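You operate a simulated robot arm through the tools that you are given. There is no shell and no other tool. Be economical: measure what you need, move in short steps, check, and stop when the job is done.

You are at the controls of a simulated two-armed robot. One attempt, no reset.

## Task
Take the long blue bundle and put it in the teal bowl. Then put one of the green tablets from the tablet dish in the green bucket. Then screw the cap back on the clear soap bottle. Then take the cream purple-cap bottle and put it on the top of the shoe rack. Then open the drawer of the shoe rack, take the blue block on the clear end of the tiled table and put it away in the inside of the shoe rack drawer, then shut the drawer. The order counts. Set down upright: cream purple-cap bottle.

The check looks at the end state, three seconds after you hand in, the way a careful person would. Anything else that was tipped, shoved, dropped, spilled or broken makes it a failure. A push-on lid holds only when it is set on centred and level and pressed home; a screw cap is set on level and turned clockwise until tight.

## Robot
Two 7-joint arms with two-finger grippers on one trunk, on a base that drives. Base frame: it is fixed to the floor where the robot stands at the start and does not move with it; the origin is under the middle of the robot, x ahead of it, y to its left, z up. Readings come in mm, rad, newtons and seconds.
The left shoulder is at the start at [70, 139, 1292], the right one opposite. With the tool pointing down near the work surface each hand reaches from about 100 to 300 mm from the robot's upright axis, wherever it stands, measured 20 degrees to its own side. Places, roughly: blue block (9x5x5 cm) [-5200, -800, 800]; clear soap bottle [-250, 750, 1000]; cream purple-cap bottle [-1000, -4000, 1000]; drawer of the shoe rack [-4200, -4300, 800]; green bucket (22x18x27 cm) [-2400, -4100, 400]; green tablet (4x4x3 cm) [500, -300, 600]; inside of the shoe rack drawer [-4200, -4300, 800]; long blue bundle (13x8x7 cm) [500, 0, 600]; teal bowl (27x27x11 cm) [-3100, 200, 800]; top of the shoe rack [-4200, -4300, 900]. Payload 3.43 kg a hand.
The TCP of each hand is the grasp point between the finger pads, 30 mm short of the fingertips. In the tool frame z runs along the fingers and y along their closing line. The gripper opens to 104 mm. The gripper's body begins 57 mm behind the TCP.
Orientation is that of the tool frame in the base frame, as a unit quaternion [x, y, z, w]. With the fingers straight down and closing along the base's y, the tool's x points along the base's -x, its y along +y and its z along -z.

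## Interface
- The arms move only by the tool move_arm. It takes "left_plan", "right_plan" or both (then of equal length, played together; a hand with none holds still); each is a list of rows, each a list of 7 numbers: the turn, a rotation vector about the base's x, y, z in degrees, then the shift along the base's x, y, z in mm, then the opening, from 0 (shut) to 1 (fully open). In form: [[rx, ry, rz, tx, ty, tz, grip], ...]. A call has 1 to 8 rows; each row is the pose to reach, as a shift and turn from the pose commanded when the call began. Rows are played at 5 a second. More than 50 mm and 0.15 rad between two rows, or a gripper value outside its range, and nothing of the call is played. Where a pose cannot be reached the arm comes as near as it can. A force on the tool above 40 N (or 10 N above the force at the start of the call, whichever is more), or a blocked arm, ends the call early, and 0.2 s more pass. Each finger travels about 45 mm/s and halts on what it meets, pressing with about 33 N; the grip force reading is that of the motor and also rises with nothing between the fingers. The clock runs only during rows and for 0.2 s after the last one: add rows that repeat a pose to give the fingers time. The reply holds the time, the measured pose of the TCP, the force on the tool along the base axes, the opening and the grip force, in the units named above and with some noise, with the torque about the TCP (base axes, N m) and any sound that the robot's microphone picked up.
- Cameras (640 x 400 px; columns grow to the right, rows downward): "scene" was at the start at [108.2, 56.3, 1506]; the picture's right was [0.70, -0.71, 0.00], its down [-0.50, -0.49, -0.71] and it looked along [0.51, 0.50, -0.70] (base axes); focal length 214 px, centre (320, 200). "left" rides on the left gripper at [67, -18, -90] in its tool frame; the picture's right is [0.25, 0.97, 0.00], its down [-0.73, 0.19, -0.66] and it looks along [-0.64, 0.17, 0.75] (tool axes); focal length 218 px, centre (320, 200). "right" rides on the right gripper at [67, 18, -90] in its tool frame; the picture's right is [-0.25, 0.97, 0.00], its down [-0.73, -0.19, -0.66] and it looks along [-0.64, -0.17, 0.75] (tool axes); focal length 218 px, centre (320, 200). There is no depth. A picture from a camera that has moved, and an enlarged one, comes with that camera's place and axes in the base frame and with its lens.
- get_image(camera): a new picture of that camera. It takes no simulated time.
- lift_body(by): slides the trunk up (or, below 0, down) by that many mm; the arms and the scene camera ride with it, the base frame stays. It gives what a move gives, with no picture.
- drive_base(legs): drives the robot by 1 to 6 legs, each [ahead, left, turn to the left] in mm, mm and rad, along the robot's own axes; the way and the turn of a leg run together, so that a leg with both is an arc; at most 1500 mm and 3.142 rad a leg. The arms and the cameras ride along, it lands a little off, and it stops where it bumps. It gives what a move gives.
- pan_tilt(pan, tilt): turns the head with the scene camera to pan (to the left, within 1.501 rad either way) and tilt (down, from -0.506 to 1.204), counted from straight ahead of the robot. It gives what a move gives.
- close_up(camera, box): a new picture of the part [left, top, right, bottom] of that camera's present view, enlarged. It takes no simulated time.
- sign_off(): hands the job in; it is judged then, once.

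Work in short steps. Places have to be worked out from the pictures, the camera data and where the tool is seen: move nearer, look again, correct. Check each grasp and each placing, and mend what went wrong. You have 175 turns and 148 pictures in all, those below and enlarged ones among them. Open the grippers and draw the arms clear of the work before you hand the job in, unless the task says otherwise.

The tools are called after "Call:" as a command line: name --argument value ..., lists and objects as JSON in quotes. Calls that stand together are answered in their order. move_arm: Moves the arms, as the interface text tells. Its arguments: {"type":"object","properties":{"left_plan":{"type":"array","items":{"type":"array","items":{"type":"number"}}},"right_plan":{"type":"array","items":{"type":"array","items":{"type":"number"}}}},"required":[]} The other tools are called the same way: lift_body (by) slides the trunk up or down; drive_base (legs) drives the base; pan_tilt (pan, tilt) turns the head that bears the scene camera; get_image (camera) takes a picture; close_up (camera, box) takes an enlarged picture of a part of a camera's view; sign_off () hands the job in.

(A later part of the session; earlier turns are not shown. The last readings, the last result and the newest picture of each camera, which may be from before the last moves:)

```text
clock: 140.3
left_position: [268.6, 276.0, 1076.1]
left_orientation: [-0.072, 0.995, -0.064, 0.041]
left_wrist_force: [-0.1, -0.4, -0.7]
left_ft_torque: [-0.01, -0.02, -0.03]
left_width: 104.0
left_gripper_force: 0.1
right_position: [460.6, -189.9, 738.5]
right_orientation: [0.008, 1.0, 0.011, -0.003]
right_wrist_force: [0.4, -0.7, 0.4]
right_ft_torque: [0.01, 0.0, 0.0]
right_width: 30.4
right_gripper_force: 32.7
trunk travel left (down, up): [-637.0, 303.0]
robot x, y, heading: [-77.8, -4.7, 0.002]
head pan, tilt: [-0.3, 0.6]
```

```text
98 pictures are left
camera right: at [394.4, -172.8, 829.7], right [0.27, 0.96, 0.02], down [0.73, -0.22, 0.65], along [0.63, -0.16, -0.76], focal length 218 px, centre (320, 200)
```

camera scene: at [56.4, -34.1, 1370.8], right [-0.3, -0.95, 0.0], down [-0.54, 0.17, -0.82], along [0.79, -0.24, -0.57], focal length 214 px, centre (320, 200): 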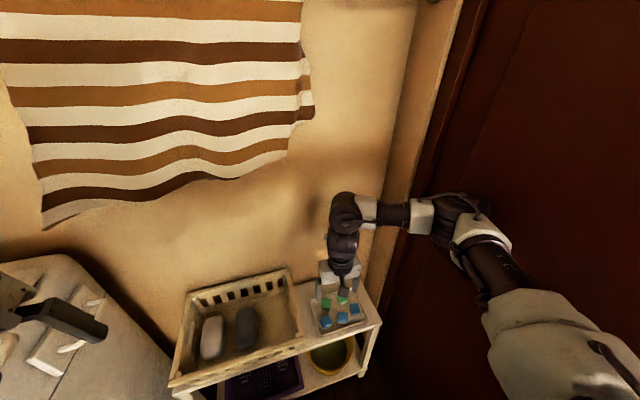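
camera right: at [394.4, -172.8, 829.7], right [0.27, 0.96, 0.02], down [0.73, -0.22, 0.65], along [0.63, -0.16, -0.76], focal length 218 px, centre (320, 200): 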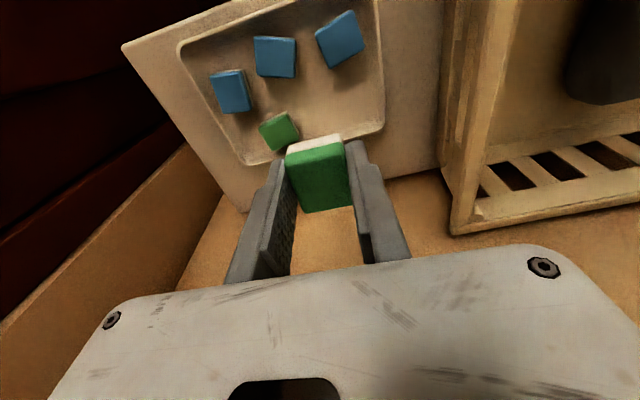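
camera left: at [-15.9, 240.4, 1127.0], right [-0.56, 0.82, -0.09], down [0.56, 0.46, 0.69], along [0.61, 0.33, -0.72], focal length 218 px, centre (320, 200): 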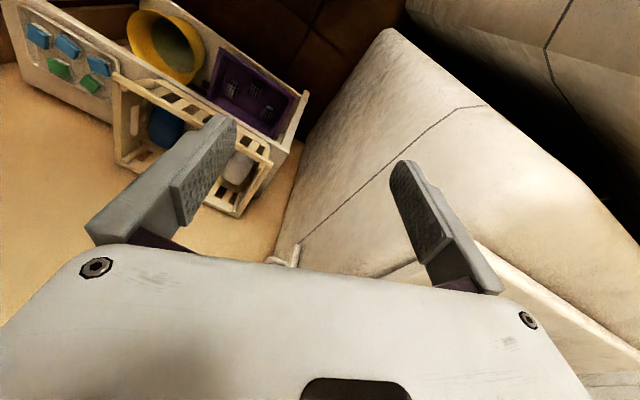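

The tablet is held. I back out of the alcove, raise the trunk and draw the hand in before leaving.

Call:
drive_base --legs '[[-300, 0, 0]]'

Call:
lift_body --by 290

Call:
move_arm --right_plan '[[0, 0, 0, -25, 5, 5, 0.15], [0, 0, 0, -50, 10, 10, 0.15], [0, 0, 0, -75, 15, 15, 0.15], [0, 0, 0, -95, 20, 20, 0.15], [0, 0, 0, -115, 25, 20, 0.15]]'

Call:
drive_base --legs '[[-1260, 0, 0], [0, -490, 0], [-1100, 0, 0], [0, 0, -1.57]]'

Call:
pan_tilt --pan 0 --tilt 0.3

Call:
get_image --camera "scene"

```text
clock: 142.4
left_position: [-30.1, 277.6, 1076.2]
left_orientation: [-0.071, 0.995, -0.065, 0.039]
left_wrist_force: [0.2, 0.2, -0.8]
left_ft_torque: [-0.03, 0.0, 0.04]
left_width: 104.0
left_gripper_force: 0.1
right_position: [162.0, -189.9, 738.8]
right_orientation: [0.009, 1.0, 0.012, -0.004]
right_wrist_force: [-0.1, 0.1, -0.5]
right_ft_torque: [0.02, 0.01, -0.05]
right_width: 30.4
right_gripper_force: 32.9
trunk travel left (down, up): [-637.0, 303.0]
robot x, y, heading: [-376.4, -6.6, 0.0]
head pan, tilt: [-0.3, 0.6]
```

```text
clock: 145.3
left_position: [-30.1, 276.9, 1365.9]
left_orientation: [-0.072, 0.995, -0.064, 0.039]
left_wrist_force: [0.4, 0.0, 0.1]
left_ft_torque: [-0.01, -0.02, 0.01]
left_width: 104.1
left_gripper_force: 0.1
right_position: [161.9, -189.6, 1028.6]
right_orientation: [0.009, 1.0, 0.012, -0.003]
right_wrist_force: [-0.3, -0.9, -0.3]
right_ft_torque: [0.02, -0.01, -0.03]
right_width: 30.9
right_gripper_force: 32.9
trunk travel left (down, up): [-927.0, 13.0]
robot x, y, heading: [-377.5, -2.8, -0.002]
head pan, tilt: [-0.3, 0.6]
```

```text
clock: 146.5
left_position: [-31.3, 276.7, 1366.6]
left_orientation: [-0.072, 0.994, -0.065, 0.041]
left_wrist_force: [0.5, 0.3, 0.4]
left_ft_torque: [0.0, -0.01, 0.01]
left_width: 104.2
left_gripper_force: 0.0
right_position: [46.1, -164.0, 1048.9]
right_orientation: [0.01, 1.0, 0.012, -0.002]
right_wrist_force: [-0.8, -0.1, -0.4]
right_ft_torque: [0.02, -0.01, 0.01]
right_width: 30.9
right_gripper_force: 32.6
trunk travel left (down, up): [-927.0, 13.0]
robot x, y, heading: [-375.3, -4.9, -0.005]
head pan, tilt: [-0.3, 0.6]
```

```text
clock: 164.5
left_position: [-2483.2, -823.0, 1367.3]
left_orientation: [0.66, 0.747, -0.073, -0.019]
left_wrist_force: [-0.5, -0.6, -0.3]
left_ft_torque: [0.0, -0.01, -0.02]
left_width: 103.9
left_gripper_force: 0.1
right_position: [-2926.4, -891.5, 1048.2]
right_orientation: [0.721, 0.692, 0.011, 0.007]
right_wrist_force: [-0.2, 0.1, 0.4]
right_ft_torque: [-0.03, 0.01, 0.01]
right_width: 30.7
right_gripper_force: 32.8
trunk travel left (down, up): [-927.0, 13.0]
robot x, y, heading: [-2757.4, -468.3, -1.6]
head pan, tilt: [-0.3, 0.6]
```

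```text
clock: 165.3
left_position: [-2484.5, -823.9, 1367.2]
left_orientation: [0.661, 0.747, -0.074, -0.019]
left_wrist_force: [-0.1, -0.8, -0.7]
left_ft_torque: [0.0, -0.01, 0.0]
left_width: 103.8
left_gripper_force: 0.1
right_position: [-2926.4, -891.8, 1047.9]
right_orientation: [0.721, 0.692, 0.011, 0.007]
right_wrist_force: [-0.1, -0.2, -1.2]
right_ft_torque: [0.0, 0.02, 0.0]
right_width: 30.8
right_gripper_force: 32.7
trunk travel left (down, up): [-927.0, 13.0]
robot x, y, heading: [-2755.4, -472.3, -1.595]
head pan, tilt: [0.0, 0.3]
```

```text
97 pictures are left
camera scene: at [-2761.9, -615.0, 1688.2], right [-1.0, 0.03, 0.0], down [0.01, 0.3, -0.95], along [-0.02, -0.95, -0.3], focal length 214 px, centre (320, 200)
```

scene: 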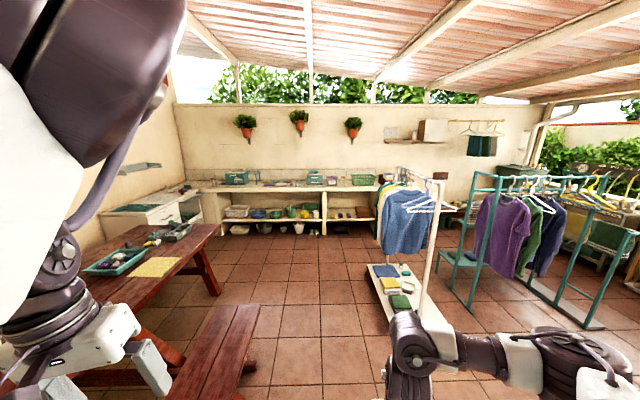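

Clear passage ahead between the bench and the clothes rack. I drive ahead 2.4 m and look at the shelf with the bucket.

Call:
drive_base --legs '[[1200, 0, 0.02], [1200, 60, 0]]'

Call:
pan_tilt --pan 0.1 --tilt 0.6

Call:
get_image --camera "scene"

```text
clock: 177.0
left_position: [-2455.2, -3207.8, 1366.4]
left_orientation: [0.656, 0.751, -0.073, -0.018]
left_wrist_force: [-0.5, -0.1, -0.8]
left_ft_torque: [-0.03, 0.0, -0.03]
left_width: 103.9
left_gripper_force: 0.2
right_position: [-2897.1, -3281.6, 1048.8]
right_orientation: [0.717, 0.697, 0.01, 0.008]
right_wrist_force: [0.6, 0.2, 0.0]
right_ft_torque: [0.01, -0.02, -0.01]
right_width: 30.7
right_gripper_force: 33.2
trunk travel left (down, up): [-927.0, 13.0]
robot x, y, heading: [-2733.2, -2861.5, -1.582]
head pan, tilt: [0.0, 0.3]
```

```text
clock: 177.8
left_position: [-2454.9, -3208.5, 1366.5]
left_orientation: [0.656, 0.751, -0.074, -0.018]
left_wrist_force: [0.2, -0.3, 0.5]
left_ft_torque: [-0.01, -0.06, 0.0]
left_width: 103.7
left_gripper_force: 0.1
right_position: [-2896.1, -3282.0, 1047.2]
right_orientation: [0.717, 0.697, 0.011, 0.007]
right_wrist_force: [0.6, -0.1, -1.7]
right_ft_torque: [0.02, -0.03, 0.01]
right_width: 30.7
right_gripper_force: 32.5
trunk travel left (down, up): [-927.0, 13.0]
robot x, y, heading: [-2734.2, -2858.8, -1.582]
head pan, tilt: [0.099, 0.6]
```

```text
96 pictures are left
camera scene: at [-2726.8, -2998.7, 1660.8], right [-1.0, -0.09, 0.0], down [-0.05, 0.56, -0.83], along [0.07, -0.82, -0.56], focal length 214 px, centre (320, 200)
```

scene: 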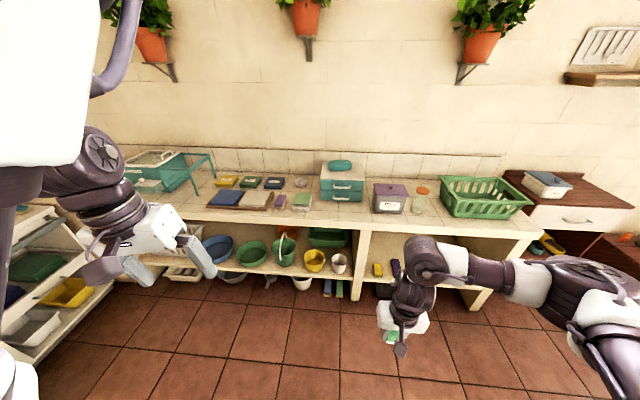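

The green bucket stands on the lower shelf under the counter at about pixel (284,252). I zoom in to judge its rim and the gap.

Call:
close_up --camera "scene" --box '[200, 190, 380, 300]'

```text
3.56 times, centred on (290, 245) of scene
camera zoom: at [-2726.8, -2998.7, 1660.8], right [-1.0, -0.09, 0.0], down [-0.05, 0.56, -0.83], along [0.07, -0.82, -0.56], focal length 763 px, centre (427, 40)
```

zoom: 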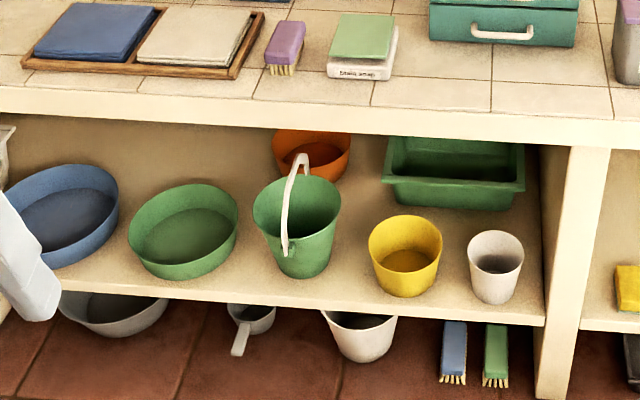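

Geometry from the zoom: counter front y≈-4010, underside z≈755; bucket centre ≈[-2360, -4105], rim z≈456, its handle standing in the y–z plane. I'll come from the front with the tool tilted ~40° and yawed, dropping on the -x side of the handle. I drive closer and tilt the tool.

Call:
drive_base --legs '[[600, 385, 0]]'

Call:
move_arm --right_plan '[[-7, 0, 0, 0, 0, 0, 0.15], [-14, 0, 0, 0, 0, 0, 0.15], [-21, 0, 0, 0, 0, 0, 0.15], [-28, 0, 0, 0, 0, 0, 0.15], [-34, 0, 0, 0, 0, 0, 0.15], [-40, 0, 0, 0, 0, 0, 0.15]]'

Call:
move_arm --right_plan '[[0, 0, 7, 0, 0, 0, 0.15], [0, 0, 14, 0, 0, 0, 0.15], [0, 0, 21, 0, 0, 0, 0.15], [0, 0, 28, 0, 0, 0, 0.15], [0, 0, 35, 0, 0, 0, 0.15]]'

Call:
pan_tilt --pan 0 --tilt 0.8

Call:
get_image --camera "scene"

```text
clock: 181.7
left_position: [-2072.0, -3804.4, 1366.9]
left_orientation: [0.654, 0.753, -0.074, -0.018]
left_wrist_force: [0.4, -0.2, -0.6]
left_ft_torque: [0.05, -0.04, -0.01]
left_width: 104.1
left_gripper_force: 0.1
right_position: [-2512.1, -3879.3, 1050.1]
right_orientation: [0.716, 0.698, 0.011, 0.008]
right_wrist_force: [0.0, -0.5, -1.3]
right_ft_torque: [-0.03, 0.03, 0.01]
right_width: 30.6
right_gripper_force: 32.9
trunk travel left (down, up): [-927.0, 13.0]
robot x, y, heading: [-2351.3, -3454.0, -1.58]
head pan, tilt: [0.099, 0.6]
```

```text
clock: 183.1
left_position: [-2069.9, -3805.1, 1367.8]
left_orientation: [0.654, 0.753, -0.073, -0.018]
left_wrist_force: [0.0, 0.1, 0.0]
left_ft_torque: [-0.02, 0.01, 0.03]
left_width: 104.0
left_gripper_force: 0.1
right_position: [-2519.7, -3890.5, 1038.1]
right_orientation: [0.669, 0.661, -0.228, 0.254]
right_wrist_force: [-0.5, 0.2, -0.3]
right_ft_torque: [0.0, 0.01, 0.03]
right_width: 30.6
right_gripper_force: 32.2
right hand out of reach, approached as far as the arm can: row 2, 3, 4, 5, 6
trunk travel left (down, up): [-927.0, 13.0]
robot x, y, heading: [-2351.2, -3456.9, -1.581]
head pan, tilt: [0.099, 0.6]
```

```text
clock: 184.3
left_position: [-2071.8, -3804.8, 1367.9]
left_orientation: [0.654, 0.753, -0.074, -0.017]
left_wrist_force: [-0.5, 0.0, 0.1]
left_ft_torque: [-0.01, -0.04, 0.03]
left_width: 104.2
left_gripper_force: 0.0
right_position: [-2521.6, -3888.8, 1036.9]
right_orientation: [0.439, 0.831, -0.143, 0.309]
right_wrist_force: [0.6, -0.3, -1.2]
right_ft_torque: [0.02, -0.01, 0.01]
right_width: 30.7
right_gripper_force: 32.9
right hand out of reach, approached as far as the arm can: row 1
trunk travel left (down, up): [-927.0, 13.0]
robot x, y, heading: [-2349.7, -3457.2, -1.578]
head pan, tilt: [0.099, 0.6]
```

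```text
clock: 185.0
left_position: [-2072.4, -3806.6, 1366.5]
left_orientation: [0.654, 0.753, -0.074, -0.017]
left_wrist_force: [-0.2, -0.3, 0.0]
left_ft_torque: [0.0, 0.02, -0.04]
left_width: 104.0
left_gripper_force: 0.0
right_position: [-2520.6, -3889.5, 1037.6]
right_orientation: [0.44, 0.831, -0.143, 0.307]
right_wrist_force: [-0.6, 0.0, 1.1]
right_ft_torque: [-0.01, 0.0, 0.0]
right_width: 30.6
right_gripper_force: 32.8
trunk travel left (down, up): [-927.0, 13.0]
robot x, y, heading: [-2350.1, -3460.5, -1.576]
head pan, tilt: [0.0, 0.799]
```

```text
94 pictures are left
camera scene: at [-2352.8, -3588.9, 1644.0], right [-1.0, 0.01, 0.0], down [0.0, 0.72, -0.7], along [0.0, -0.7, -0.72], focal length 214 px, centre (320, 200)
```

scene: 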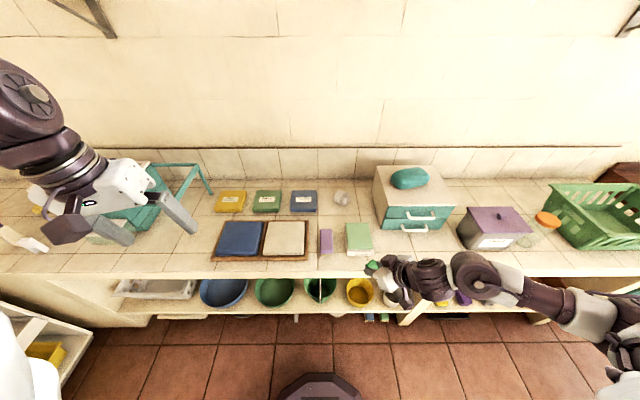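

The tool is tilted 40° pointing to (+x, -y). I lower the trunk 470 mm in front of the counter, and look from the wrist camera.

Call:
lift_body --by -470

Call:
get_image --camera "right"

Call:
get_image --camera "scene"

```text
refused: -470 is not a number from -400 to 400
```

```text
93 pictures are left
camera right: at [-2569.6, -3791.0, 1063.9], right [0.9, 0.39, 0.19], down [-0.1, -0.24, 0.96], along [0.42, -0.89, -0.18], focal length 218 px, centre (320, 200)
```

right: 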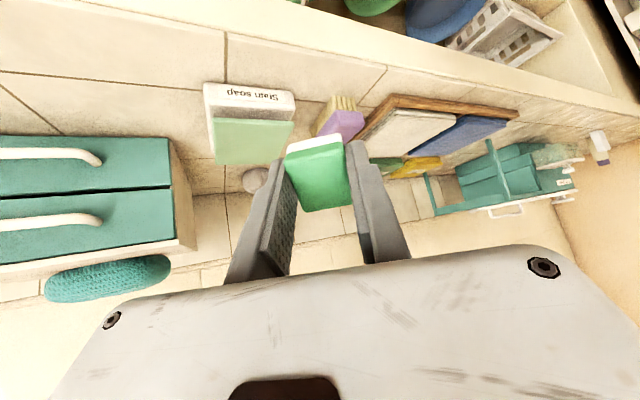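

```text
92 pictures are left
camera scene: at [-2352.8, -3588.9, 1644.0], right [-1.0, 0.01, 0.0], down [0.0, 0.72, -0.7], along [0.0, -0.7, -0.72], focal length 214 px, centre (320, 200)
```

scene: 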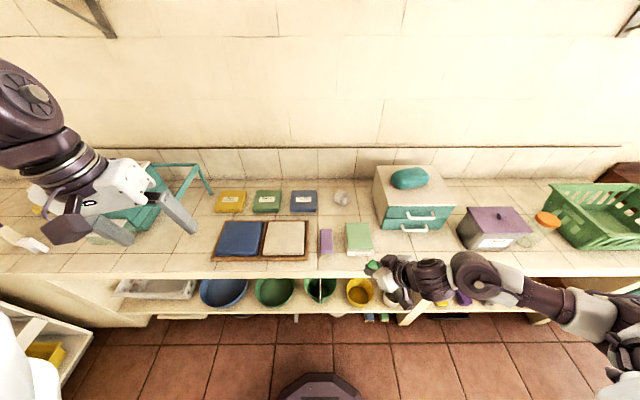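

Limit is 400 per call; I lower by 400 then 70, keeping an eye on the left arm over the counter.

Call:
lift_body --by -400

Call:
lift_body --by -70

Call:
get_image --camera "right"

Call:
get_image --camera "scene"

```text
clock: 188.9
left_position: [-2070.2, -3805.7, 965.9]
left_orientation: [0.654, 0.753, -0.073, -0.019]
left_wrist_force: [-0.1, 0.1, -0.2]
left_ft_torque: [0.03, 0.0, 0.03]
left_width: 104.0
left_gripper_force: 0.1
right_position: [-2520.2, -3888.9, 637.2]
right_orientation: [0.44, 0.831, -0.143, 0.308]
right_wrist_force: [0.4, 0.5, -0.6]
right_ft_torque: [-0.01, -0.01, 0.0]
right_width: 30.5
right_gripper_force: 32.9
trunk travel left (down, up): [-527.0, 413.0]
robot x, y, heading: [-2349.8, -3454.1, -1.574]
head pan, tilt: [0.0, 0.799]
```

```text
clock: 189.9
left_position: [-2070.3, -3804.6, 896.3]
left_orientation: [0.654, 0.752, -0.073, -0.017]
left_wrist_force: [-0.7, 0.8, 0.2]
left_ft_torque: [-0.03, -0.02, 0.0]
left_width: 104.1
left_gripper_force: 0.0
right_position: [-2520.9, -3890.1, 567.0]
right_orientation: [0.441, 0.831, -0.142, 0.307]
right_wrist_force: [-1.0, -0.1, 0.6]
right_ft_torque: [-0.02, -0.02, 0.0]
right_width: 30.8
right_gripper_force: 32.6
trunk travel left (down, up): [-457.0, 483.0]
robot x, y, heading: [-2353.7, -3458.2, -1.578]
head pan, tilt: [0.0, 0.799]
```

```text
91 pictures are left
camera right: at [-2569.2, -3791.1, 594.0], right [0.9, 0.39, 0.19], down [-0.1, -0.24, 0.96], along [0.42, -0.89, -0.18], focal length 218 px, centre (320, 200)
```

right: 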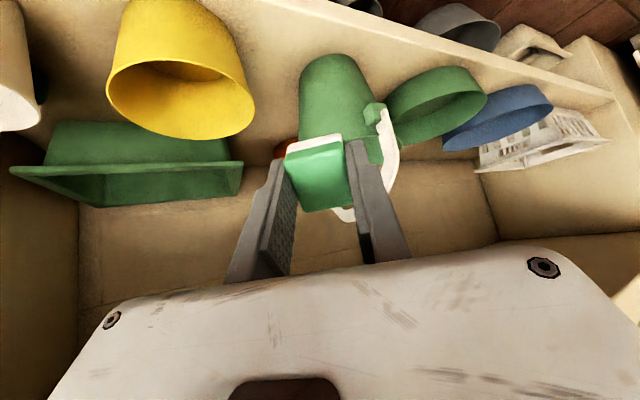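

```text
90 pictures are left
camera scene: at [-2352.1, -3588.8, 1174.0], right [-1.0, 0.01, 0.0], down [0.0, 0.72, -0.7], along [0.0, -0.7, -0.72], focal length 214 px, centre (320, 200)
```

scene: 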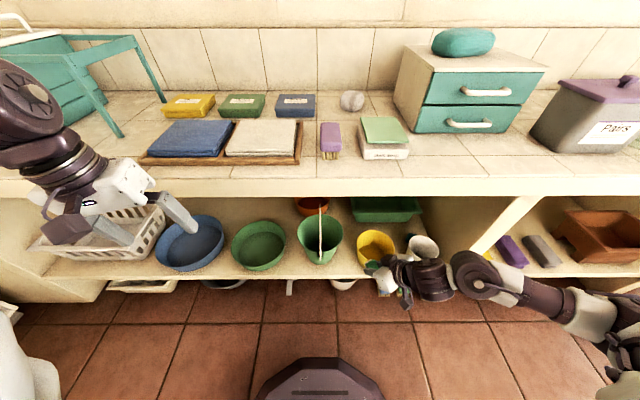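

The bucket centre now measures [-2352, -4100], rim z≈445, handle in the y–z plane at x≈-2352. I drive 130 mm ahead and bring the tablet to about [-2398, -4080, 505], left clear of the handle.

Call:
drive_base --legs '[[130, 0, 0]]'

Call:
move_arm --right_plan '[[0, 0, 0, 25, -10, -10, 0.15], [0, 0, 0, 50, -20, -20, 0.15], [0, 0, 0, 75, -30, -30, 0.15], [0, 0, 0, 100, -45, -45, 0.15], [0, 0, 0, 121, -58, -58, 0.15]]'

Call:
get_image --camera "right"

Call:
close_up --camera "scene" --box '[240, 170, 440, 295]'

```text
clock: 191.2
left_position: [-2071.0, -3935.9, 896.9]
left_orientation: [0.655, 0.752, -0.073, -0.018]
left_wrist_force: [-0.3, 0.3, -0.3]
left_ft_torque: [0.03, 0.02, -0.03]
left_width: 103.8
left_gripper_force: 0.0
right_position: [-2521.8, -4020.5, 567.1]
right_orientation: [0.441, 0.831, -0.143, 0.308]
right_wrist_force: [1.0, -0.7, 0.2]
right_ft_torque: [-0.01, -0.04, 0.02]
right_width: 31.1
right_gripper_force: 34.1
trunk travel left (down, up): [-457.0, 483.0]
robot x, y, heading: [-2356.9, -3583.6, -1.578]
head pan, tilt: [0.0, 0.799]
```

```text
clock: 192.4
left_position: [-2071.3, -3936.3, 895.6]
left_orientation: [0.655, 0.752, -0.074, -0.019]
left_wrist_force: [0.2, -0.7, 0.4]
left_ft_torque: [-0.01, 0.0, 0.02]
left_width: 104.0
left_gripper_force: 0.1
right_position: [-2400.9, -4078.0, 509.2]
right_orientation: [0.44, 0.831, -0.144, 0.308]
right_wrist_force: [-0.5, 0.5, -0.7]
right_ft_torque: [-0.01, 0.01, 0.01]
right_width: 30.5
right_gripper_force: 33.0
trunk travel left (down, up): [-457.0, 483.0]
robot x, y, heading: [-2351.9, -3584.2, -1.581]
head pan, tilt: [0.0, 0.799]
```

```text
89 pictures are left
camera right: at [-2449.3, -3978.8, 535.5], right [0.9, 0.39, 0.19], down [-0.1, -0.24, 0.96], along [0.42, -0.89, -0.18], focal length 218 px, centre (320, 200)
```

right: 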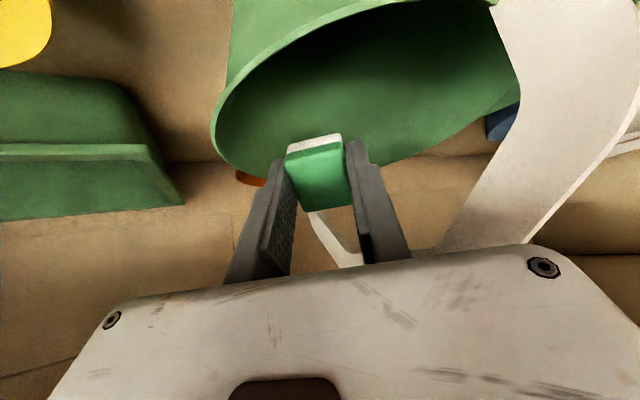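

```text
3.20 times, centred on (340, 232) of scene
camera zoom: at [-2352.8, -3719.0, 1173.9], right [-1.0, 0.01, 0.0], down [0.01, 0.72, -0.7], along [-0.01, -0.7, -0.72], focal length 686 px, centre (256, 96)
```

zoom: 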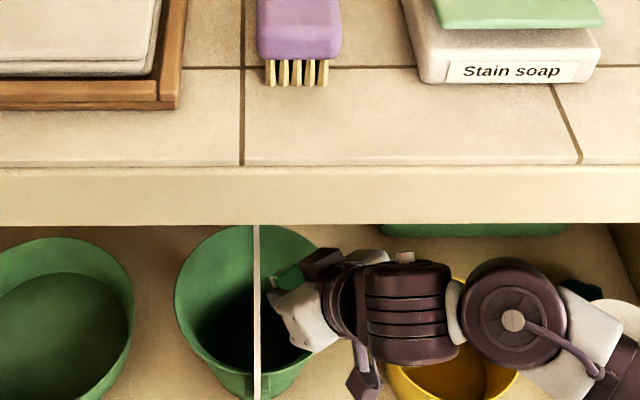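

The drop point projects well inside the bucket's opening, clear of the handle. I open to release.

Call:
move_arm --right_plan '[[0, 0, 0, 0, 0, -8, 0.15], [0, 0, 0, 0, 0, -8, 0.35], [0, 0, 0, 0, 0, -8, 0.5], [0, 0, 0, 0, 0, -8, 0.55], [0, 0, 0, 0, 0, -8, 0.55]]'

Call:
get_image --camera "right"

```text
clock: 193.6
left_position: [-2072.9, -3935.7, 897.6]
left_orientation: [0.655, 0.752, -0.073, -0.018]
left_wrist_force: [0.3, -0.7, 0.9]
left_ft_torque: [0.01, 0.03, 0.01]
left_width: 104.0
left_gripper_force: 0.0
right_position: [-2400.7, -4078.1, 500.0]
right_orientation: [0.44, 0.832, -0.143, 0.308]
right_wrist_force: [0.7, -0.1, 0.0]
right_ft_torque: [-0.03, -0.02, -0.02]
right_width: 57.1
right_gripper_force: 0.0
trunk travel left (down, up): [-457.0, 483.0]
robot x, y, heading: [-2344.5, -3587.6, -1.58]
head pan, tilt: [0.0, 0.799]
```

```text
87 pictures are left
camera right: at [-2449.7, -3978.2, 527.4], right [0.9, 0.39, 0.19], down [-0.1, -0.24, 0.96], along [0.42, -0.89, -0.18], focal length 218 px, centre (320, 200)
```

right: 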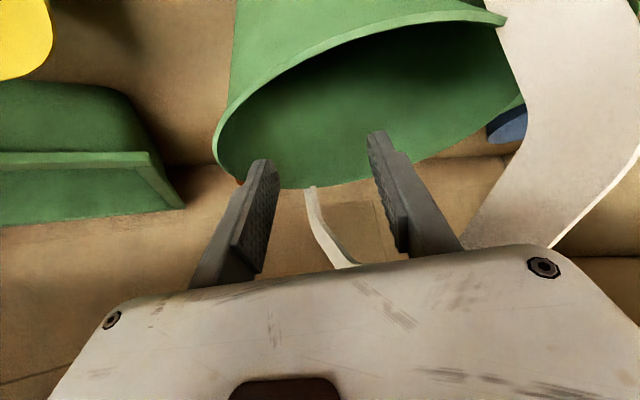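

The tablet left the grip. I withdraw along the reverse path, back off, and look into the bucket.

Call:
move_arm --right_plan '[[0, 0, 0, -25, 12, 15, 0.55], [0, 0, 0, -50, 24, 28, 0.55], [0, 0, 0, -75, 36, 40, 0.55], [0, 0, 0, -100, 48, 52, 0.55], [0, 0, 0, -121, 58, 65, 0.55]]'

Call:
drive_base --legs '[[-150, 0, 0]]'

Call:
close_up --camera "scene" --box '[260, 190, 380, 270]'

```text
clock: 194.8
left_position: [-2072.0, -3935.0, 897.2]
left_orientation: [0.655, 0.752, -0.074, -0.018]
left_wrist_force: [-0.2, 0.5, 0.7]
left_ft_torque: [0.0, -0.03, 0.0]
left_width: 104.1
left_gripper_force: 0.1
right_position: [-2521.3, -4020.3, 567.0]
right_orientation: [0.441, 0.831, -0.144, 0.308]
right_wrist_force: [0.3, -0.6, -0.6]
right_ft_torque: [-0.01, 0.01, 0.0]
right_width: 57.0
right_gripper_force: 0.1
trunk travel left (down, up): [-457.0, 483.0]
robot x, y, heading: [-2353.7, -3584.4, -1.575]
head pan, tilt: [0.0, 0.799]
```

```text
clock: 196.2
left_position: [-2072.0, -3784.6, 897.2]
left_orientation: [0.655, 0.752, -0.074, -0.017]
left_wrist_force: [0.1, 0.5, -0.7]
left_ft_torque: [-0.02, -0.02, -0.01]
left_width: 103.8
left_gripper_force: 0.0
right_position: [-2520.9, -3870.2, 566.0]
right_orientation: [0.441, 0.831, -0.143, 0.308]
right_wrist_force: [0.4, 0.6, 0.8]
right_ft_torque: [-0.03, 0.02, -0.03]
right_width: 57.5
right_gripper_force: 0.0
trunk travel left (down, up): [-457.0, 483.0]
robot x, y, heading: [-2347.6, -3438.6, -1.577]
head pan, tilt: [0.0, 0.799]
```

```text
5.00 times, centred on (320, 230) of scene
camera zoom: at [-2352.2, -3568.4, 1174.1], right [-1.0, 0.01, 0.0], down [0.01, 0.72, -0.7], along [-0.01, -0.7, -0.72], focal length 1072 px, centre (320, 50)
```

zoom: 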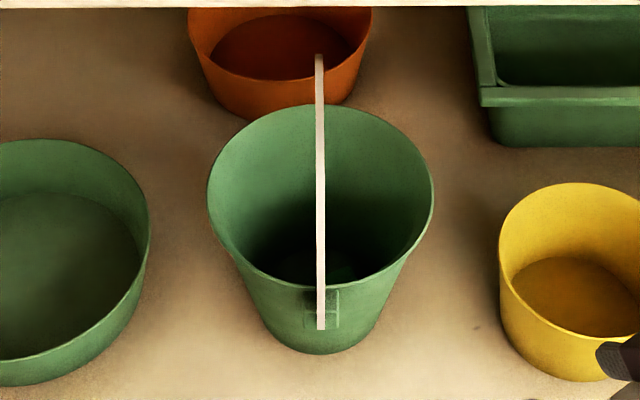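

Nothing lies around the bucket, so the tablet is inside. I restore the tool to vertical and raise the trunk for travel.

Call:
lift_body --by 400

Call:
lift_body --by 70

Call:
move_arm --right_plan '[[0, 0, -7, 0, 10, 5, 1], [0, 0, -14, 0, 20, 10, 1], [0, 0, -21, 0, 20, 15, 1], [0, 0, -28, 0, 20, 20, 1], [0, 0, -35, 0, 20, 20, 1]]'

Call:
move_arm --right_plan '[[7, 0, 0, 0, 0, 0, 1], [14, 0, 0, 0, 0, 0, 1], [21, 0, 0, 0, 0, 0, 1], [28, 0, 0, 0, 0, 0, 1], [34, 0, 0, 0, 0, 0, 1], [40, 0, 0, 0, 0, 0, 1]]'

Call:
drive_base --legs '[[0, -400, 0], [-1400, 0, 0], [-1320, 0, 0], [0, 0, 1.57], [0, 0, 1.57]]'

```text
clock: 200.0
left_position: [-2070.8, -3786.0, 1297.0]
left_orientation: [0.655, 0.752, -0.073, -0.018]
left_wrist_force: [-0.2, -0.4, -0.5]
left_ft_torque: [0.02, 0.03, -0.01]
left_width: 104.1
left_gripper_force: 0.2
right_position: [-2520.5, -3871.6, 965.7]
right_orientation: [0.441, 0.831, -0.143, 0.308]
right_wrist_force: [-0.3, 1.1, -0.4]
right_ft_torque: [-0.02, 0.0, -0.02]
right_width: 57.3
right_gripper_force: 0.1
trunk travel left (down, up): [-857.0, 83.0]
robot x, y, heading: [-2352.7, -3439.8, -1.581]
head pan, tilt: [0.0, 0.799]
```

```text
clock: 201.1
left_position: [-2071.2, -3786.9, 1366.1]
left_orientation: [0.654, 0.752, -0.073, -0.017]
left_wrist_force: [-0.5, 0.8, 0.5]
left_ft_torque: [0.01, 0.01, -0.01]
left_width: 104.0
left_gripper_force: 0.1
right_position: [-2520.6, -3870.1, 1035.5]
right_orientation: [0.441, 0.831, -0.143, 0.308]
right_wrist_force: [-0.2, -0.2, -0.2]
right_ft_torque: [0.0, -0.01, -0.01]
right_width: 57.3
right_gripper_force: 0.0
trunk travel left (down, up): [-927.0, 13.0]
robot x, y, heading: [-2353.3, -3438.9, -1.576]
head pan, tilt: [0.0, 0.799]
```

```text
clock: 202.3
left_position: [-2068.9, -3787.6, 1364.8]
left_orientation: [0.655, 0.752, -0.074, -0.02]
left_wrist_force: [0.9, -0.2, 0.4]
left_ft_torque: [0.01, -0.01, -0.01]
left_width: 104.0
left_gripper_force: 0.1
right_position: [-2533.6, -3864.4, 1040.6]
right_orientation: [0.669, 0.661, -0.229, 0.251]
right_wrist_force: [0.2, -1.1, 0.6]
right_ft_torque: [-0.03, 0.0, 0.01]
right_width: 104.4
right_gripper_force: 0.0
right hand out of reach, approached as far as the arm can: row 4, 5
trunk travel left (down, up): [-927.0, 13.0]
robot x, y, heading: [-2356.3, -3439.7, -1.581]
head pan, tilt: [0.0, 0.799]
```

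```text
clock: 203.7
left_position: [-2072.3, -3786.5, 1366.7]
left_orientation: [0.654, 0.752, -0.073, -0.019]
left_wrist_force: [-0.5, 0.4, -0.1]
left_ft_torque: [-0.01, 0.0, 0.02]
left_width: 104.0
left_gripper_force: 0.0
right_position: [-2532.7, -3862.0, 1041.2]
right_orientation: [0.715, 0.699, 0.011, 0.005]
right_wrist_force: [-0.1, 0.4, 0.5]
right_ft_torque: [0.04, -0.01, 0.01]
right_width: 104.1
right_gripper_force: 0.0
trunk travel left (down, up): [-927.0, 13.0]
robot x, y, heading: [-2355.2, -3436.3, -1.583]
head pan, tilt: [0.0, 0.799]
```

```text
clock: 226.6
left_position: [-3023.5, -370.1, 1367.5]
left_orientation: [0.753, -0.654, 0.018, -0.073]
left_wrist_force: [0.1, -0.2, -1.0]
left_ft_torque: [0.0, -0.02, -0.02]
left_width: 104.1
left_gripper_force: 0.1
right_position: [-2560.4, -292.8, 1040.8]
right_orientation: [-0.699, 0.715, 0.007, -0.011]
right_wrist_force: [1.7, 0.9, -0.1]
right_ft_torque: [0.0, 0.0, 0.03]
right_width: 104.0
right_gripper_force: 0.1
trunk travel left (down, up): [-927.0, 13.0]
robot x, y, heading: [-2739.2, -714.9, 1.564]
head pan, tilt: [0.0, 0.799]
```

Turned to face +y. I drive to the corridor and sideways along it to stand before the soap machine.

Call:
drive_base --legs '[[0, -1110, 0], [670, 0, 0], [0, -1150, 0]]'

Call:
pan_tilt --pan -0.1 --tilt 0.6

Call:
get_image --camera "scene"

```text
clock: 241.0
left_position: [-769.3, 294.1, 1365.8]
left_orientation: [0.752, -0.655, 0.019, -0.074]
left_wrist_force: [-0.7, 0.0, -0.2]
left_ft_torque: [0.01, -0.01, 0.01]
left_width: 104.0
left_gripper_force: 0.0
right_position: [-306.8, 368.7, 1040.2]
right_orientation: [-0.697, 0.717, 0.006, -0.01]
right_wrist_force: [0.4, 0.9, -0.6]
right_ft_torque: [-0.02, -0.01, 0.0]
right_width: 104.2
right_gripper_force: 0.1
trunk travel left (down, up): [-927.0, 13.0]
robot x, y, heading: [-487.4, -55.1, 1.559]
head pan, tilt: [0.0, 0.799]
```

```text
clock: 241.8
left_position: [-768.2, 293.8, 1367.0]
left_orientation: [0.752, -0.655, 0.017, -0.073]
left_wrist_force: [-1.1, 0.2, 0.3]
left_ft_torque: [0.04, -0.01, 0.01]
left_width: 104.0
left_gripper_force: 0.1
right_position: [-305.7, 367.6, 1041.3]
right_orientation: [-0.697, 0.717, 0.006, -0.01]
right_wrist_force: [-0.2, 0.5, 0.0]
right_ft_torque: [0.0, -0.05, -0.02]
right_width: 104.1
right_gripper_force: 0.1
trunk travel left (down, up): [-927.0, 13.0]
robot x, y, heading: [-491.1, -54.7, 1.563]
head pan, tilt: [-0.099, 0.6]
```

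```text
85 pictures are left
camera scene: at [-479.4, 80.8, 1660.7], right [0.99, -0.11, 0.0], down [-0.06, -0.56, -0.82], along [0.09, 0.82, -0.57], focal length 214 px, centre (320, 200)
```

scene: 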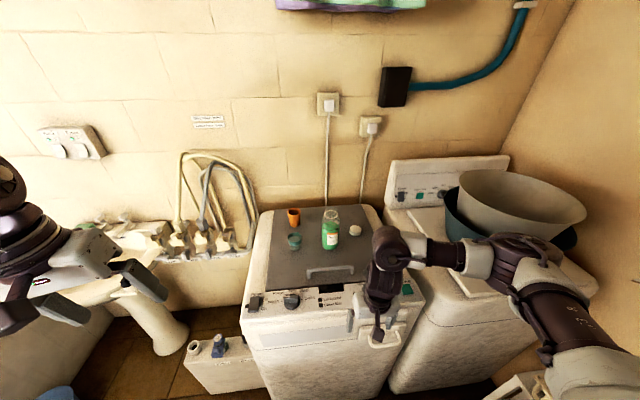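

Bottle at about [-370, 697, base 988], cap near [-259, 781]. The machine front is near y≈420, so I raise the right hand a bit and drive 170 mm ahead.

Call:
move_arm --right_plan '[[0, 0, 0, 0, 0, 30, 1], [0, 0, 0, 0, 0, 60, 1], [0, 0, 0, 0, 0, 90, 1]]'

Call:
drive_base --legs '[[170, 0, 0]]'

Call:
pan_tilt --pan -0.25 --tilt 0.8

Call:
get_image --camera "right"

Call:
close_up --camera "scene" --box '[220, 100, 460, 250]'

```text
clock: 242.6
left_position: [-768.7, 292.4, 1367.0]
left_orientation: [0.751, -0.656, 0.018, -0.073]
left_wrist_force: [-0.1, -0.2, 0.1]
left_ft_torque: [-0.05, 0.04, 0.0]
left_width: 103.9
left_gripper_force: 0.0
right_position: [-305.4, 367.8, 1130.8]
right_orientation: [-0.698, 0.716, 0.006, -0.011]
right_wrist_force: [-0.7, 0.1, 0.4]
right_ft_torque: [0.0, 0.01, -0.01]
right_width: 104.0
right_gripper_force: 0.1
trunk travel left (down, up): [-927.0, 13.0]
robot x, y, heading: [-488.3, -56.8, 1.563]
head pan, tilt: [-0.099, 0.6]
```

```text
clock: 244.0
left_position: [-766.3, 460.2, 1368.4]
left_orientation: [0.751, -0.656, 0.017, -0.075]
left_wrist_force: [-0.3, 0.1, 0.4]
left_ft_torque: [0.01, 0.02, 0.01]
left_width: 104.0
left_gripper_force: 0.0
right_position: [-303.0, 535.0, 1132.5]
right_orientation: [-0.698, 0.716, 0.007, -0.009]
right_wrist_force: [0.4, 0.3, 0.0]
right_ft_torque: [0.05, -0.03, 0.02]
right_width: 103.9
right_gripper_force: 0.1
trunk travel left (down, up): [-927.0, 13.0]
robot x, y, heading: [-487.1, 114.0, 1.561]
head pan, tilt: [-0.099, 0.6]
```

```text
clock: 244.8
left_position: [-766.6, 463.0, 1367.2]
left_orientation: [0.752, -0.655, 0.018, -0.073]
left_wrist_force: [0.2, -0.2, 0.3]
left_ft_torque: [-0.01, 0.01, 0.02]
left_width: 104.1
left_gripper_force: 0.0
right_position: [-304.0, 538.6, 1131.6]
right_orientation: [-0.697, 0.717, 0.006, -0.01]
right_wrist_force: [0.6, 0.3, 0.0]
right_ft_torque: [0.0, -0.02, -0.03]
right_width: 103.8
right_gripper_force: 0.0
trunk travel left (down, up): [-927.0, 13.0]
robot x, y, heading: [-487.1, 117.3, 1.562]
head pan, tilt: [-0.25, 0.799]
```

```text
84 pictures are left
camera right: at [-320.7, 471.1, 1221.3], right [-0.96, 0.28, 0.02], down [0.23, 0.73, 0.65], along [0.16, 0.63, -0.76], focal length 218 px, centre (320, 200)
```

right: 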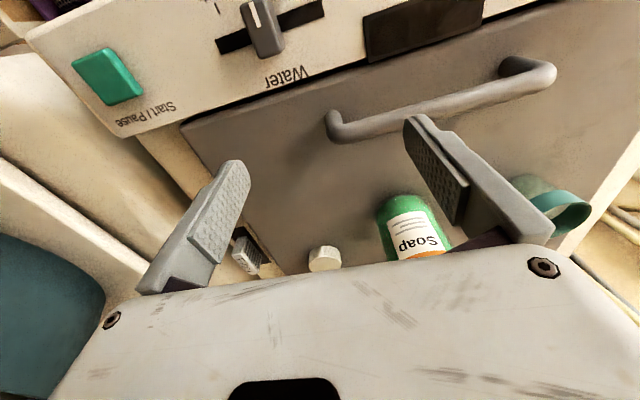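

```text
2.67 times, centred on (340, 175) of scene
camera zoom: at [-466.4, 240.4, 1644.1], right [0.97, -0.26, 0.0], down [-0.18, -0.69, -0.7], along [0.18, 0.67, -0.72], focal length 572 px, centre (267, 267)
```

zoom: 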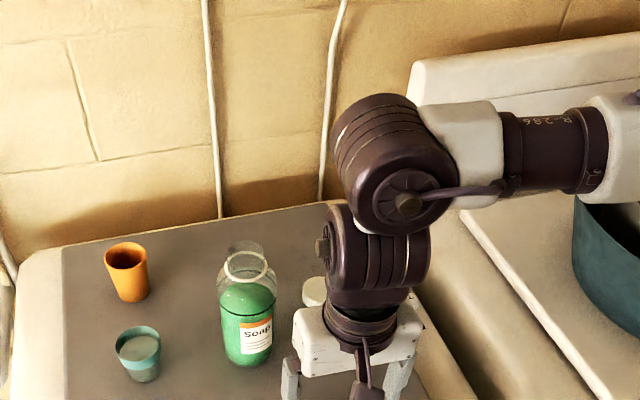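

Triangulated: cap at [-244, 782, ~993]; bottle axis [-365, 713], neck top z≈1141. I shift the robot right/ahead a little, raise the hand and lower the trunk so the shoulder is level with the wrist for reach.

Call:
move_arm --right_plan '[[0, 0, 0, 0, 0, 35, 1], [0, 0, 0, 0, 0, 70, 1], [0, 0, 0, 0, 0, 100, 1]]'

Call:
drive_base --legs '[[25, -100, 0]]'

Call:
lift_body --by -110

Call:
move_arm --right_plan '[[0, 0, 0, -5, 40, 0, 1], [0, 0, 0, -12, 85, 0, 1], [0, 0, 0, -20, 130, 0, 1], [0, 0, 0, -28, 175, 0, 1], [0, 0, 0, -34, 212, 0, 1]]'

Call:
get_image --camera "right"

```text
clock: 245.6
left_position: [-766.1, 463.7, 1366.7]
left_orientation: [0.752, -0.655, 0.018, -0.074]
left_wrist_force: [0.5, -0.6, 0.5]
left_ft_torque: [0.0, 0.01, -0.01]
left_width: 104.1
left_gripper_force: 0.1
right_position: [-296.1, 549.0, 1230.7]
right_orientation: [-0.698, 0.716, 0.006, -0.012]
right_wrist_force: [-0.9, 0.6, 0.1]
right_ft_torque: [-0.01, -0.01, -0.02]
right_width: 103.9
right_gripper_force: 0.1
right hand out of reach, approached as far as the arm can: row 1, 2, 3
trunk travel left (down, up): [-927.0, 13.0]
robot x, y, heading: [-484.5, 114.0, 1.559]
head pan, tilt: [-0.25, 0.799]
```

```text
clock: 246.7
left_position: [-675.6, 480.2, 1365.6]
left_orientation: [0.753, -0.654, 0.02, -0.075]
left_wrist_force: [-0.7, 0.7, -0.3]
left_ft_torque: [-0.02, -0.05, -0.01]
left_width: 103.8
left_gripper_force: 0.1
right_position: [-204.6, 566.7, 1231.2]
right_orientation: [-0.7, 0.714, 0.005, -0.011]
right_wrist_force: [-0.7, 0.0, -0.2]
right_ft_torque: [-0.03, -0.01, -0.01]
right_width: 104.1
right_gripper_force: 0.0
trunk travel left (down, up): [-927.0, 13.0]
robot x, y, heading: [-387.4, 130.1, 1.564]
head pan, tilt: [-0.25, 0.799]
```

```text
clock: 248.2
left_position: [-668.8, 480.0, 1257.2]
left_orientation: [0.754, -0.653, 0.018, -0.074]
left_wrist_force: [0.7, 1.4, -0.6]
left_ft_torque: [0.0, -0.02, -0.02]
left_width: 103.9
left_gripper_force: 0.0
right_position: [-199.2, 567.4, 1118.7]
right_orientation: [-0.7, 0.714, 0.007, -0.012]
right_wrist_force: [0.4, 0.9, -0.4]
right_ft_torque: [0.02, 0.02, 0.01]
right_width: 104.3
right_gripper_force: 0.0
trunk travel left (down, up): [-817.0, 123.0]
robot x, y, heading: [-389.1, 132.7, 1.557]
head pan, tilt: [-0.25, 0.799]
```

```text
clock: 249.3
left_position: [-673.2, 481.7, 1256.1]
left_orientation: [0.754, -0.653, 0.019, -0.074]
left_wrist_force: [0.0, 0.7, -0.8]
left_ft_torque: [-0.05, 0.0, -0.03]
left_width: 104.1
left_gripper_force: 0.1
right_position: [-236.9, 782.1, 1119.7]
right_orientation: [-0.702, 0.712, 0.005, -0.011]
right_wrist_force: [-0.5, 0.2, 0.1]
right_ft_torque: [-0.04, -0.03, -0.01]
right_width: 104.1
right_gripper_force: 0.0
trunk travel left (down, up): [-817.0, 123.0]
robot x, y, heading: [-387.0, 135.9, 1.565]
head pan, tilt: [-0.25, 0.799]
```

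```text
82 pictures are left
camera right: at [-254.2, 715.0, 1210.3], right [-0.96, 0.27, 0.02], down [0.22, 0.73, 0.65], along [0.16, 0.63, -0.76], focal length 218 px, centre (320, 200)
```

right: 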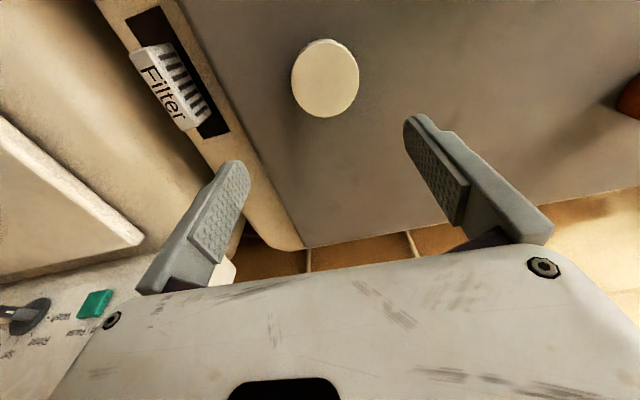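

Cap refined to [-251, 757]. I move over it, narrow to 80 mm and descend to z≈1030.

Call:
move_arm --right_plan '[[0, 0, 0, -14, -25, 0, 0.9], [0, 0, 0, -14, -25, -30, 0.77], [0, 0, 0, -14, -25, -60, 0.77], [0, 0, 0, -14, -25, -88, 0.77]]'

Call:
get_image --camera "right"

Call:
close_up --camera "scene" --box '[230, 100, 390, 200]'

```text
clock: 250.3
left_position: [-668.7, 475.0, 1258.4]
left_orientation: [0.753, -0.653, 0.017, -0.076]
left_wrist_force: [0.6, -0.8, -0.5]
left_ft_torque: [0.02, 0.06, 0.0]
left_width: 103.9
left_gripper_force: 0.0
right_position: [-245.3, 752.2, 1051.0]
right_orientation: [-0.699, 0.715, 0.006, -0.007]
right_wrist_force: [0.8, -6.1, 9.5]
right_ft_torque: [-0.19, -0.53, -0.29]
right_width: 79.1
right_gripper_force: 0.0
trunk travel left (down, up): [-817.0, 123.0]
robot x, y, heading: [-386.9, 130.6, 1.565]
head pan, tilt: [-0.25, 0.799]
stopped in row 4 (right hand): the force on the tool passed its limit at 60 N (the readings are from after the stop); the commanded pose is now the measured one
```

```text
81 pictures are left
camera right: at [-261.9, 685.5, 1140.7], right [-0.96, 0.28, 0.02], down [0.22, 0.72, 0.65], along [0.17, 0.63, -0.76], focal length 218 px, centre (320, 200)
```

right: 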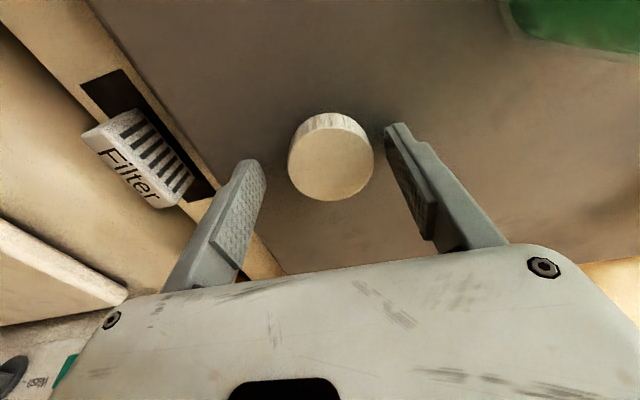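

```text
4.00 times, centred on (310, 150) of scene
camera zoom: at [-367.9, 253.6, 1534.3], right [0.97, -0.25, 0.0], down [-0.18, -0.69, -0.7], along [0.18, 0.68, -0.71], focal length 858 px, centre (360, 400)
```

zoom: 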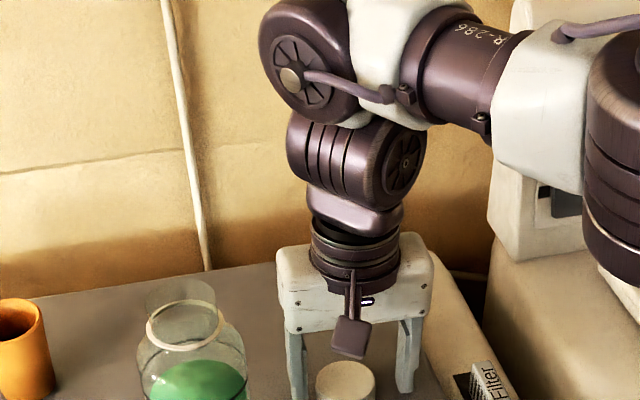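

The fingertips touched the lid: the lid is at z≈1020, so the cap (≈46 mm wide) centres at about [-252, 748], top ≈1042. I rise slightly, centre and close.

Call:
move_arm --right_plan '[[0, 0, 0, 0, 0, 4, 0.77], [0, 0, 0, -7, -4, 4, 0.77], [0, 0, 0, -7, -4, 4, 0.5], [0, 0, 0, -7, -4, 4, 0.4], [0, 0, 0, -7, -4, 4, 0.35], [0, 0, 0, -7, -4, 4, 0.3]]'

Call:
get_image --camera "right"

```text
clock: 251.7
left_position: [-670.4, 479.4, 1256.2]
left_orientation: [0.753, -0.654, 0.018, -0.075]
left_wrist_force: [-0.6, -0.3, 0.2]
left_ft_torque: [0.01, 0.01, -0.01]
left_width: 103.7
left_gripper_force: 0.1
right_position: [-253.1, 752.9, 1053.7]
right_orientation: [-0.699, 0.715, 0.008, -0.007]
right_wrist_force: [0.3, 0.6, 0.0]
right_ft_torque: [0.02, 0.01, 0.02]
right_width: 46.8
right_gripper_force: 32.7
trunk travel left (down, up): [-817.0, 123.0]
robot x, y, heading: [-391.3, 131.8, 1.567]
head pan, tilt: [-0.25, 0.799]
```

```text
79 pictures are left
camera right: at [-269.9, 685.7, 1142.3], right [-0.96, 0.27, 0.02], down [0.22, 0.73, 0.65], along [0.16, 0.63, -0.76], focal length 218 px, centre (320, 200)
```

right: 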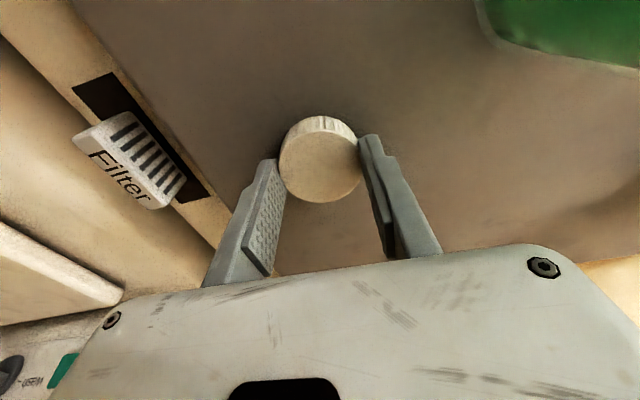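

Cap gripped (46.8 mm). I lift with arm and trunk so its bottom clears the bottle top (~1165), then view the bottle.

Call:
move_arm --right_plan '[[0, 0, 0, 0, 0, 20, 0.3], [0, 0, 0, 0, -20, 50, 0.3], [0, 0, 0, -5, -50, 80, 0.3]]'

Call:
lift_body --by 110

Call:
get_image --camera "right"

Call:
get_image --camera "scene"

```text
clock: 252.5
left_position: [-668.5, 476.5, 1257.4]
left_orientation: [0.754, -0.653, 0.017, -0.075]
left_wrist_force: [0.7, -0.7, 0.1]
left_ft_torque: [0.03, 0.01, 0.0]
left_width: 103.9
left_gripper_force: 0.0
right_position: [-256.2, 700.0, 1135.2]
right_orientation: [-0.699, 0.715, 0.008, -0.007]
right_wrist_force: [-0.5, -1.2, -0.9]
right_ft_torque: [0.0, -0.01, -0.04]
right_width: 47.1
right_gripper_force: 33.3
trunk travel left (down, up): [-817.0, 123.0]
robot x, y, heading: [-389.3, 134.0, 1.569]
head pan, tilt: [-0.25, 0.799]
```

```text
clock: 253.9
left_position: [-669.6, 480.1, 1367.1]
left_orientation: [0.754, -0.653, 0.017, -0.074]
left_wrist_force: [-0.4, -0.9, -0.3]
left_ft_torque: [0.01, -0.02, 0.0]
left_width: 104.3
left_gripper_force: 0.0
right_position: [-256.3, 701.6, 1241.4]
right_orientation: [-0.7, 0.714, 0.007, -0.007]
right_wrist_force: [-1.3, 0.3, 0.2]
right_ft_torque: [0.01, -0.01, 0.02]
right_width: 47.1
right_gripper_force: 32.8
trunk travel left (down, up): [-927.0, 13.0]
robot x, y, heading: [-390.5, 132.9, 1.562]
head pan, tilt: [-0.25, 0.799]
```

```text
78 pictures are left
camera right: at [-274.0, 635.7, 1332.2], right [-0.96, 0.27, 0.02], down [0.22, 0.73, 0.65], along [0.16, 0.63, -0.76], focal length 218 px, centre (320, 200)
```

right: 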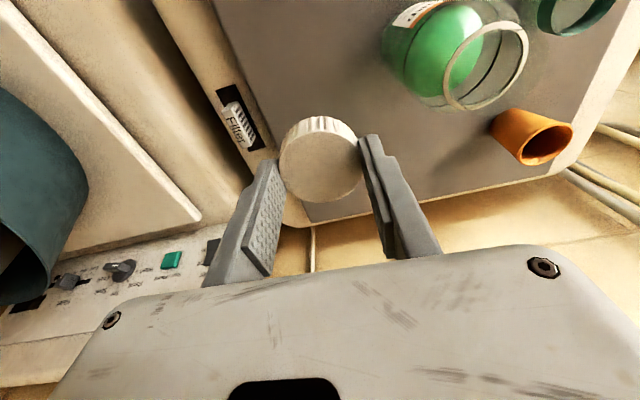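

```text
77 pictures are left
camera scene: at [-369.0, 258.9, 1643.9], right [0.97, -0.25, 0.0], down [-0.18, -0.69, -0.7], along [0.18, 0.67, -0.72], focal length 214 px, centre (320, 200)
```

scene: 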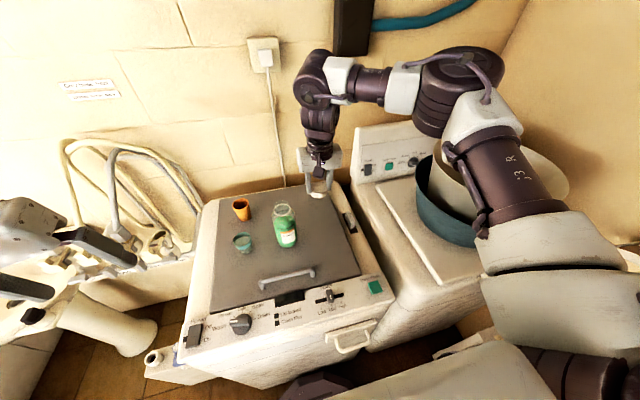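

I zoom on the bottle in the scene view to fix its mouth position.

Call:
close_up --camera "scene" --box '[230, 175, 350, 255]'

```text
5.00 times, centred on (290, 215) of scene
camera zoom: at [-369.0, 258.9, 1643.9], right [0.97, -0.25, 0.0], down [-0.18, -0.69, -0.7], along [0.18, 0.67, -0.72], focal length 1072 px, centre (470, 125)
```

zoom: 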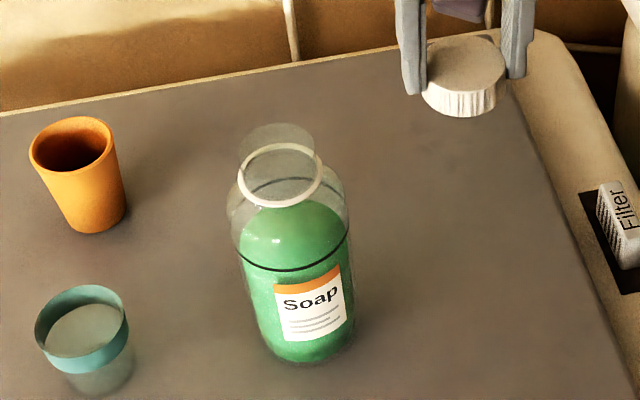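

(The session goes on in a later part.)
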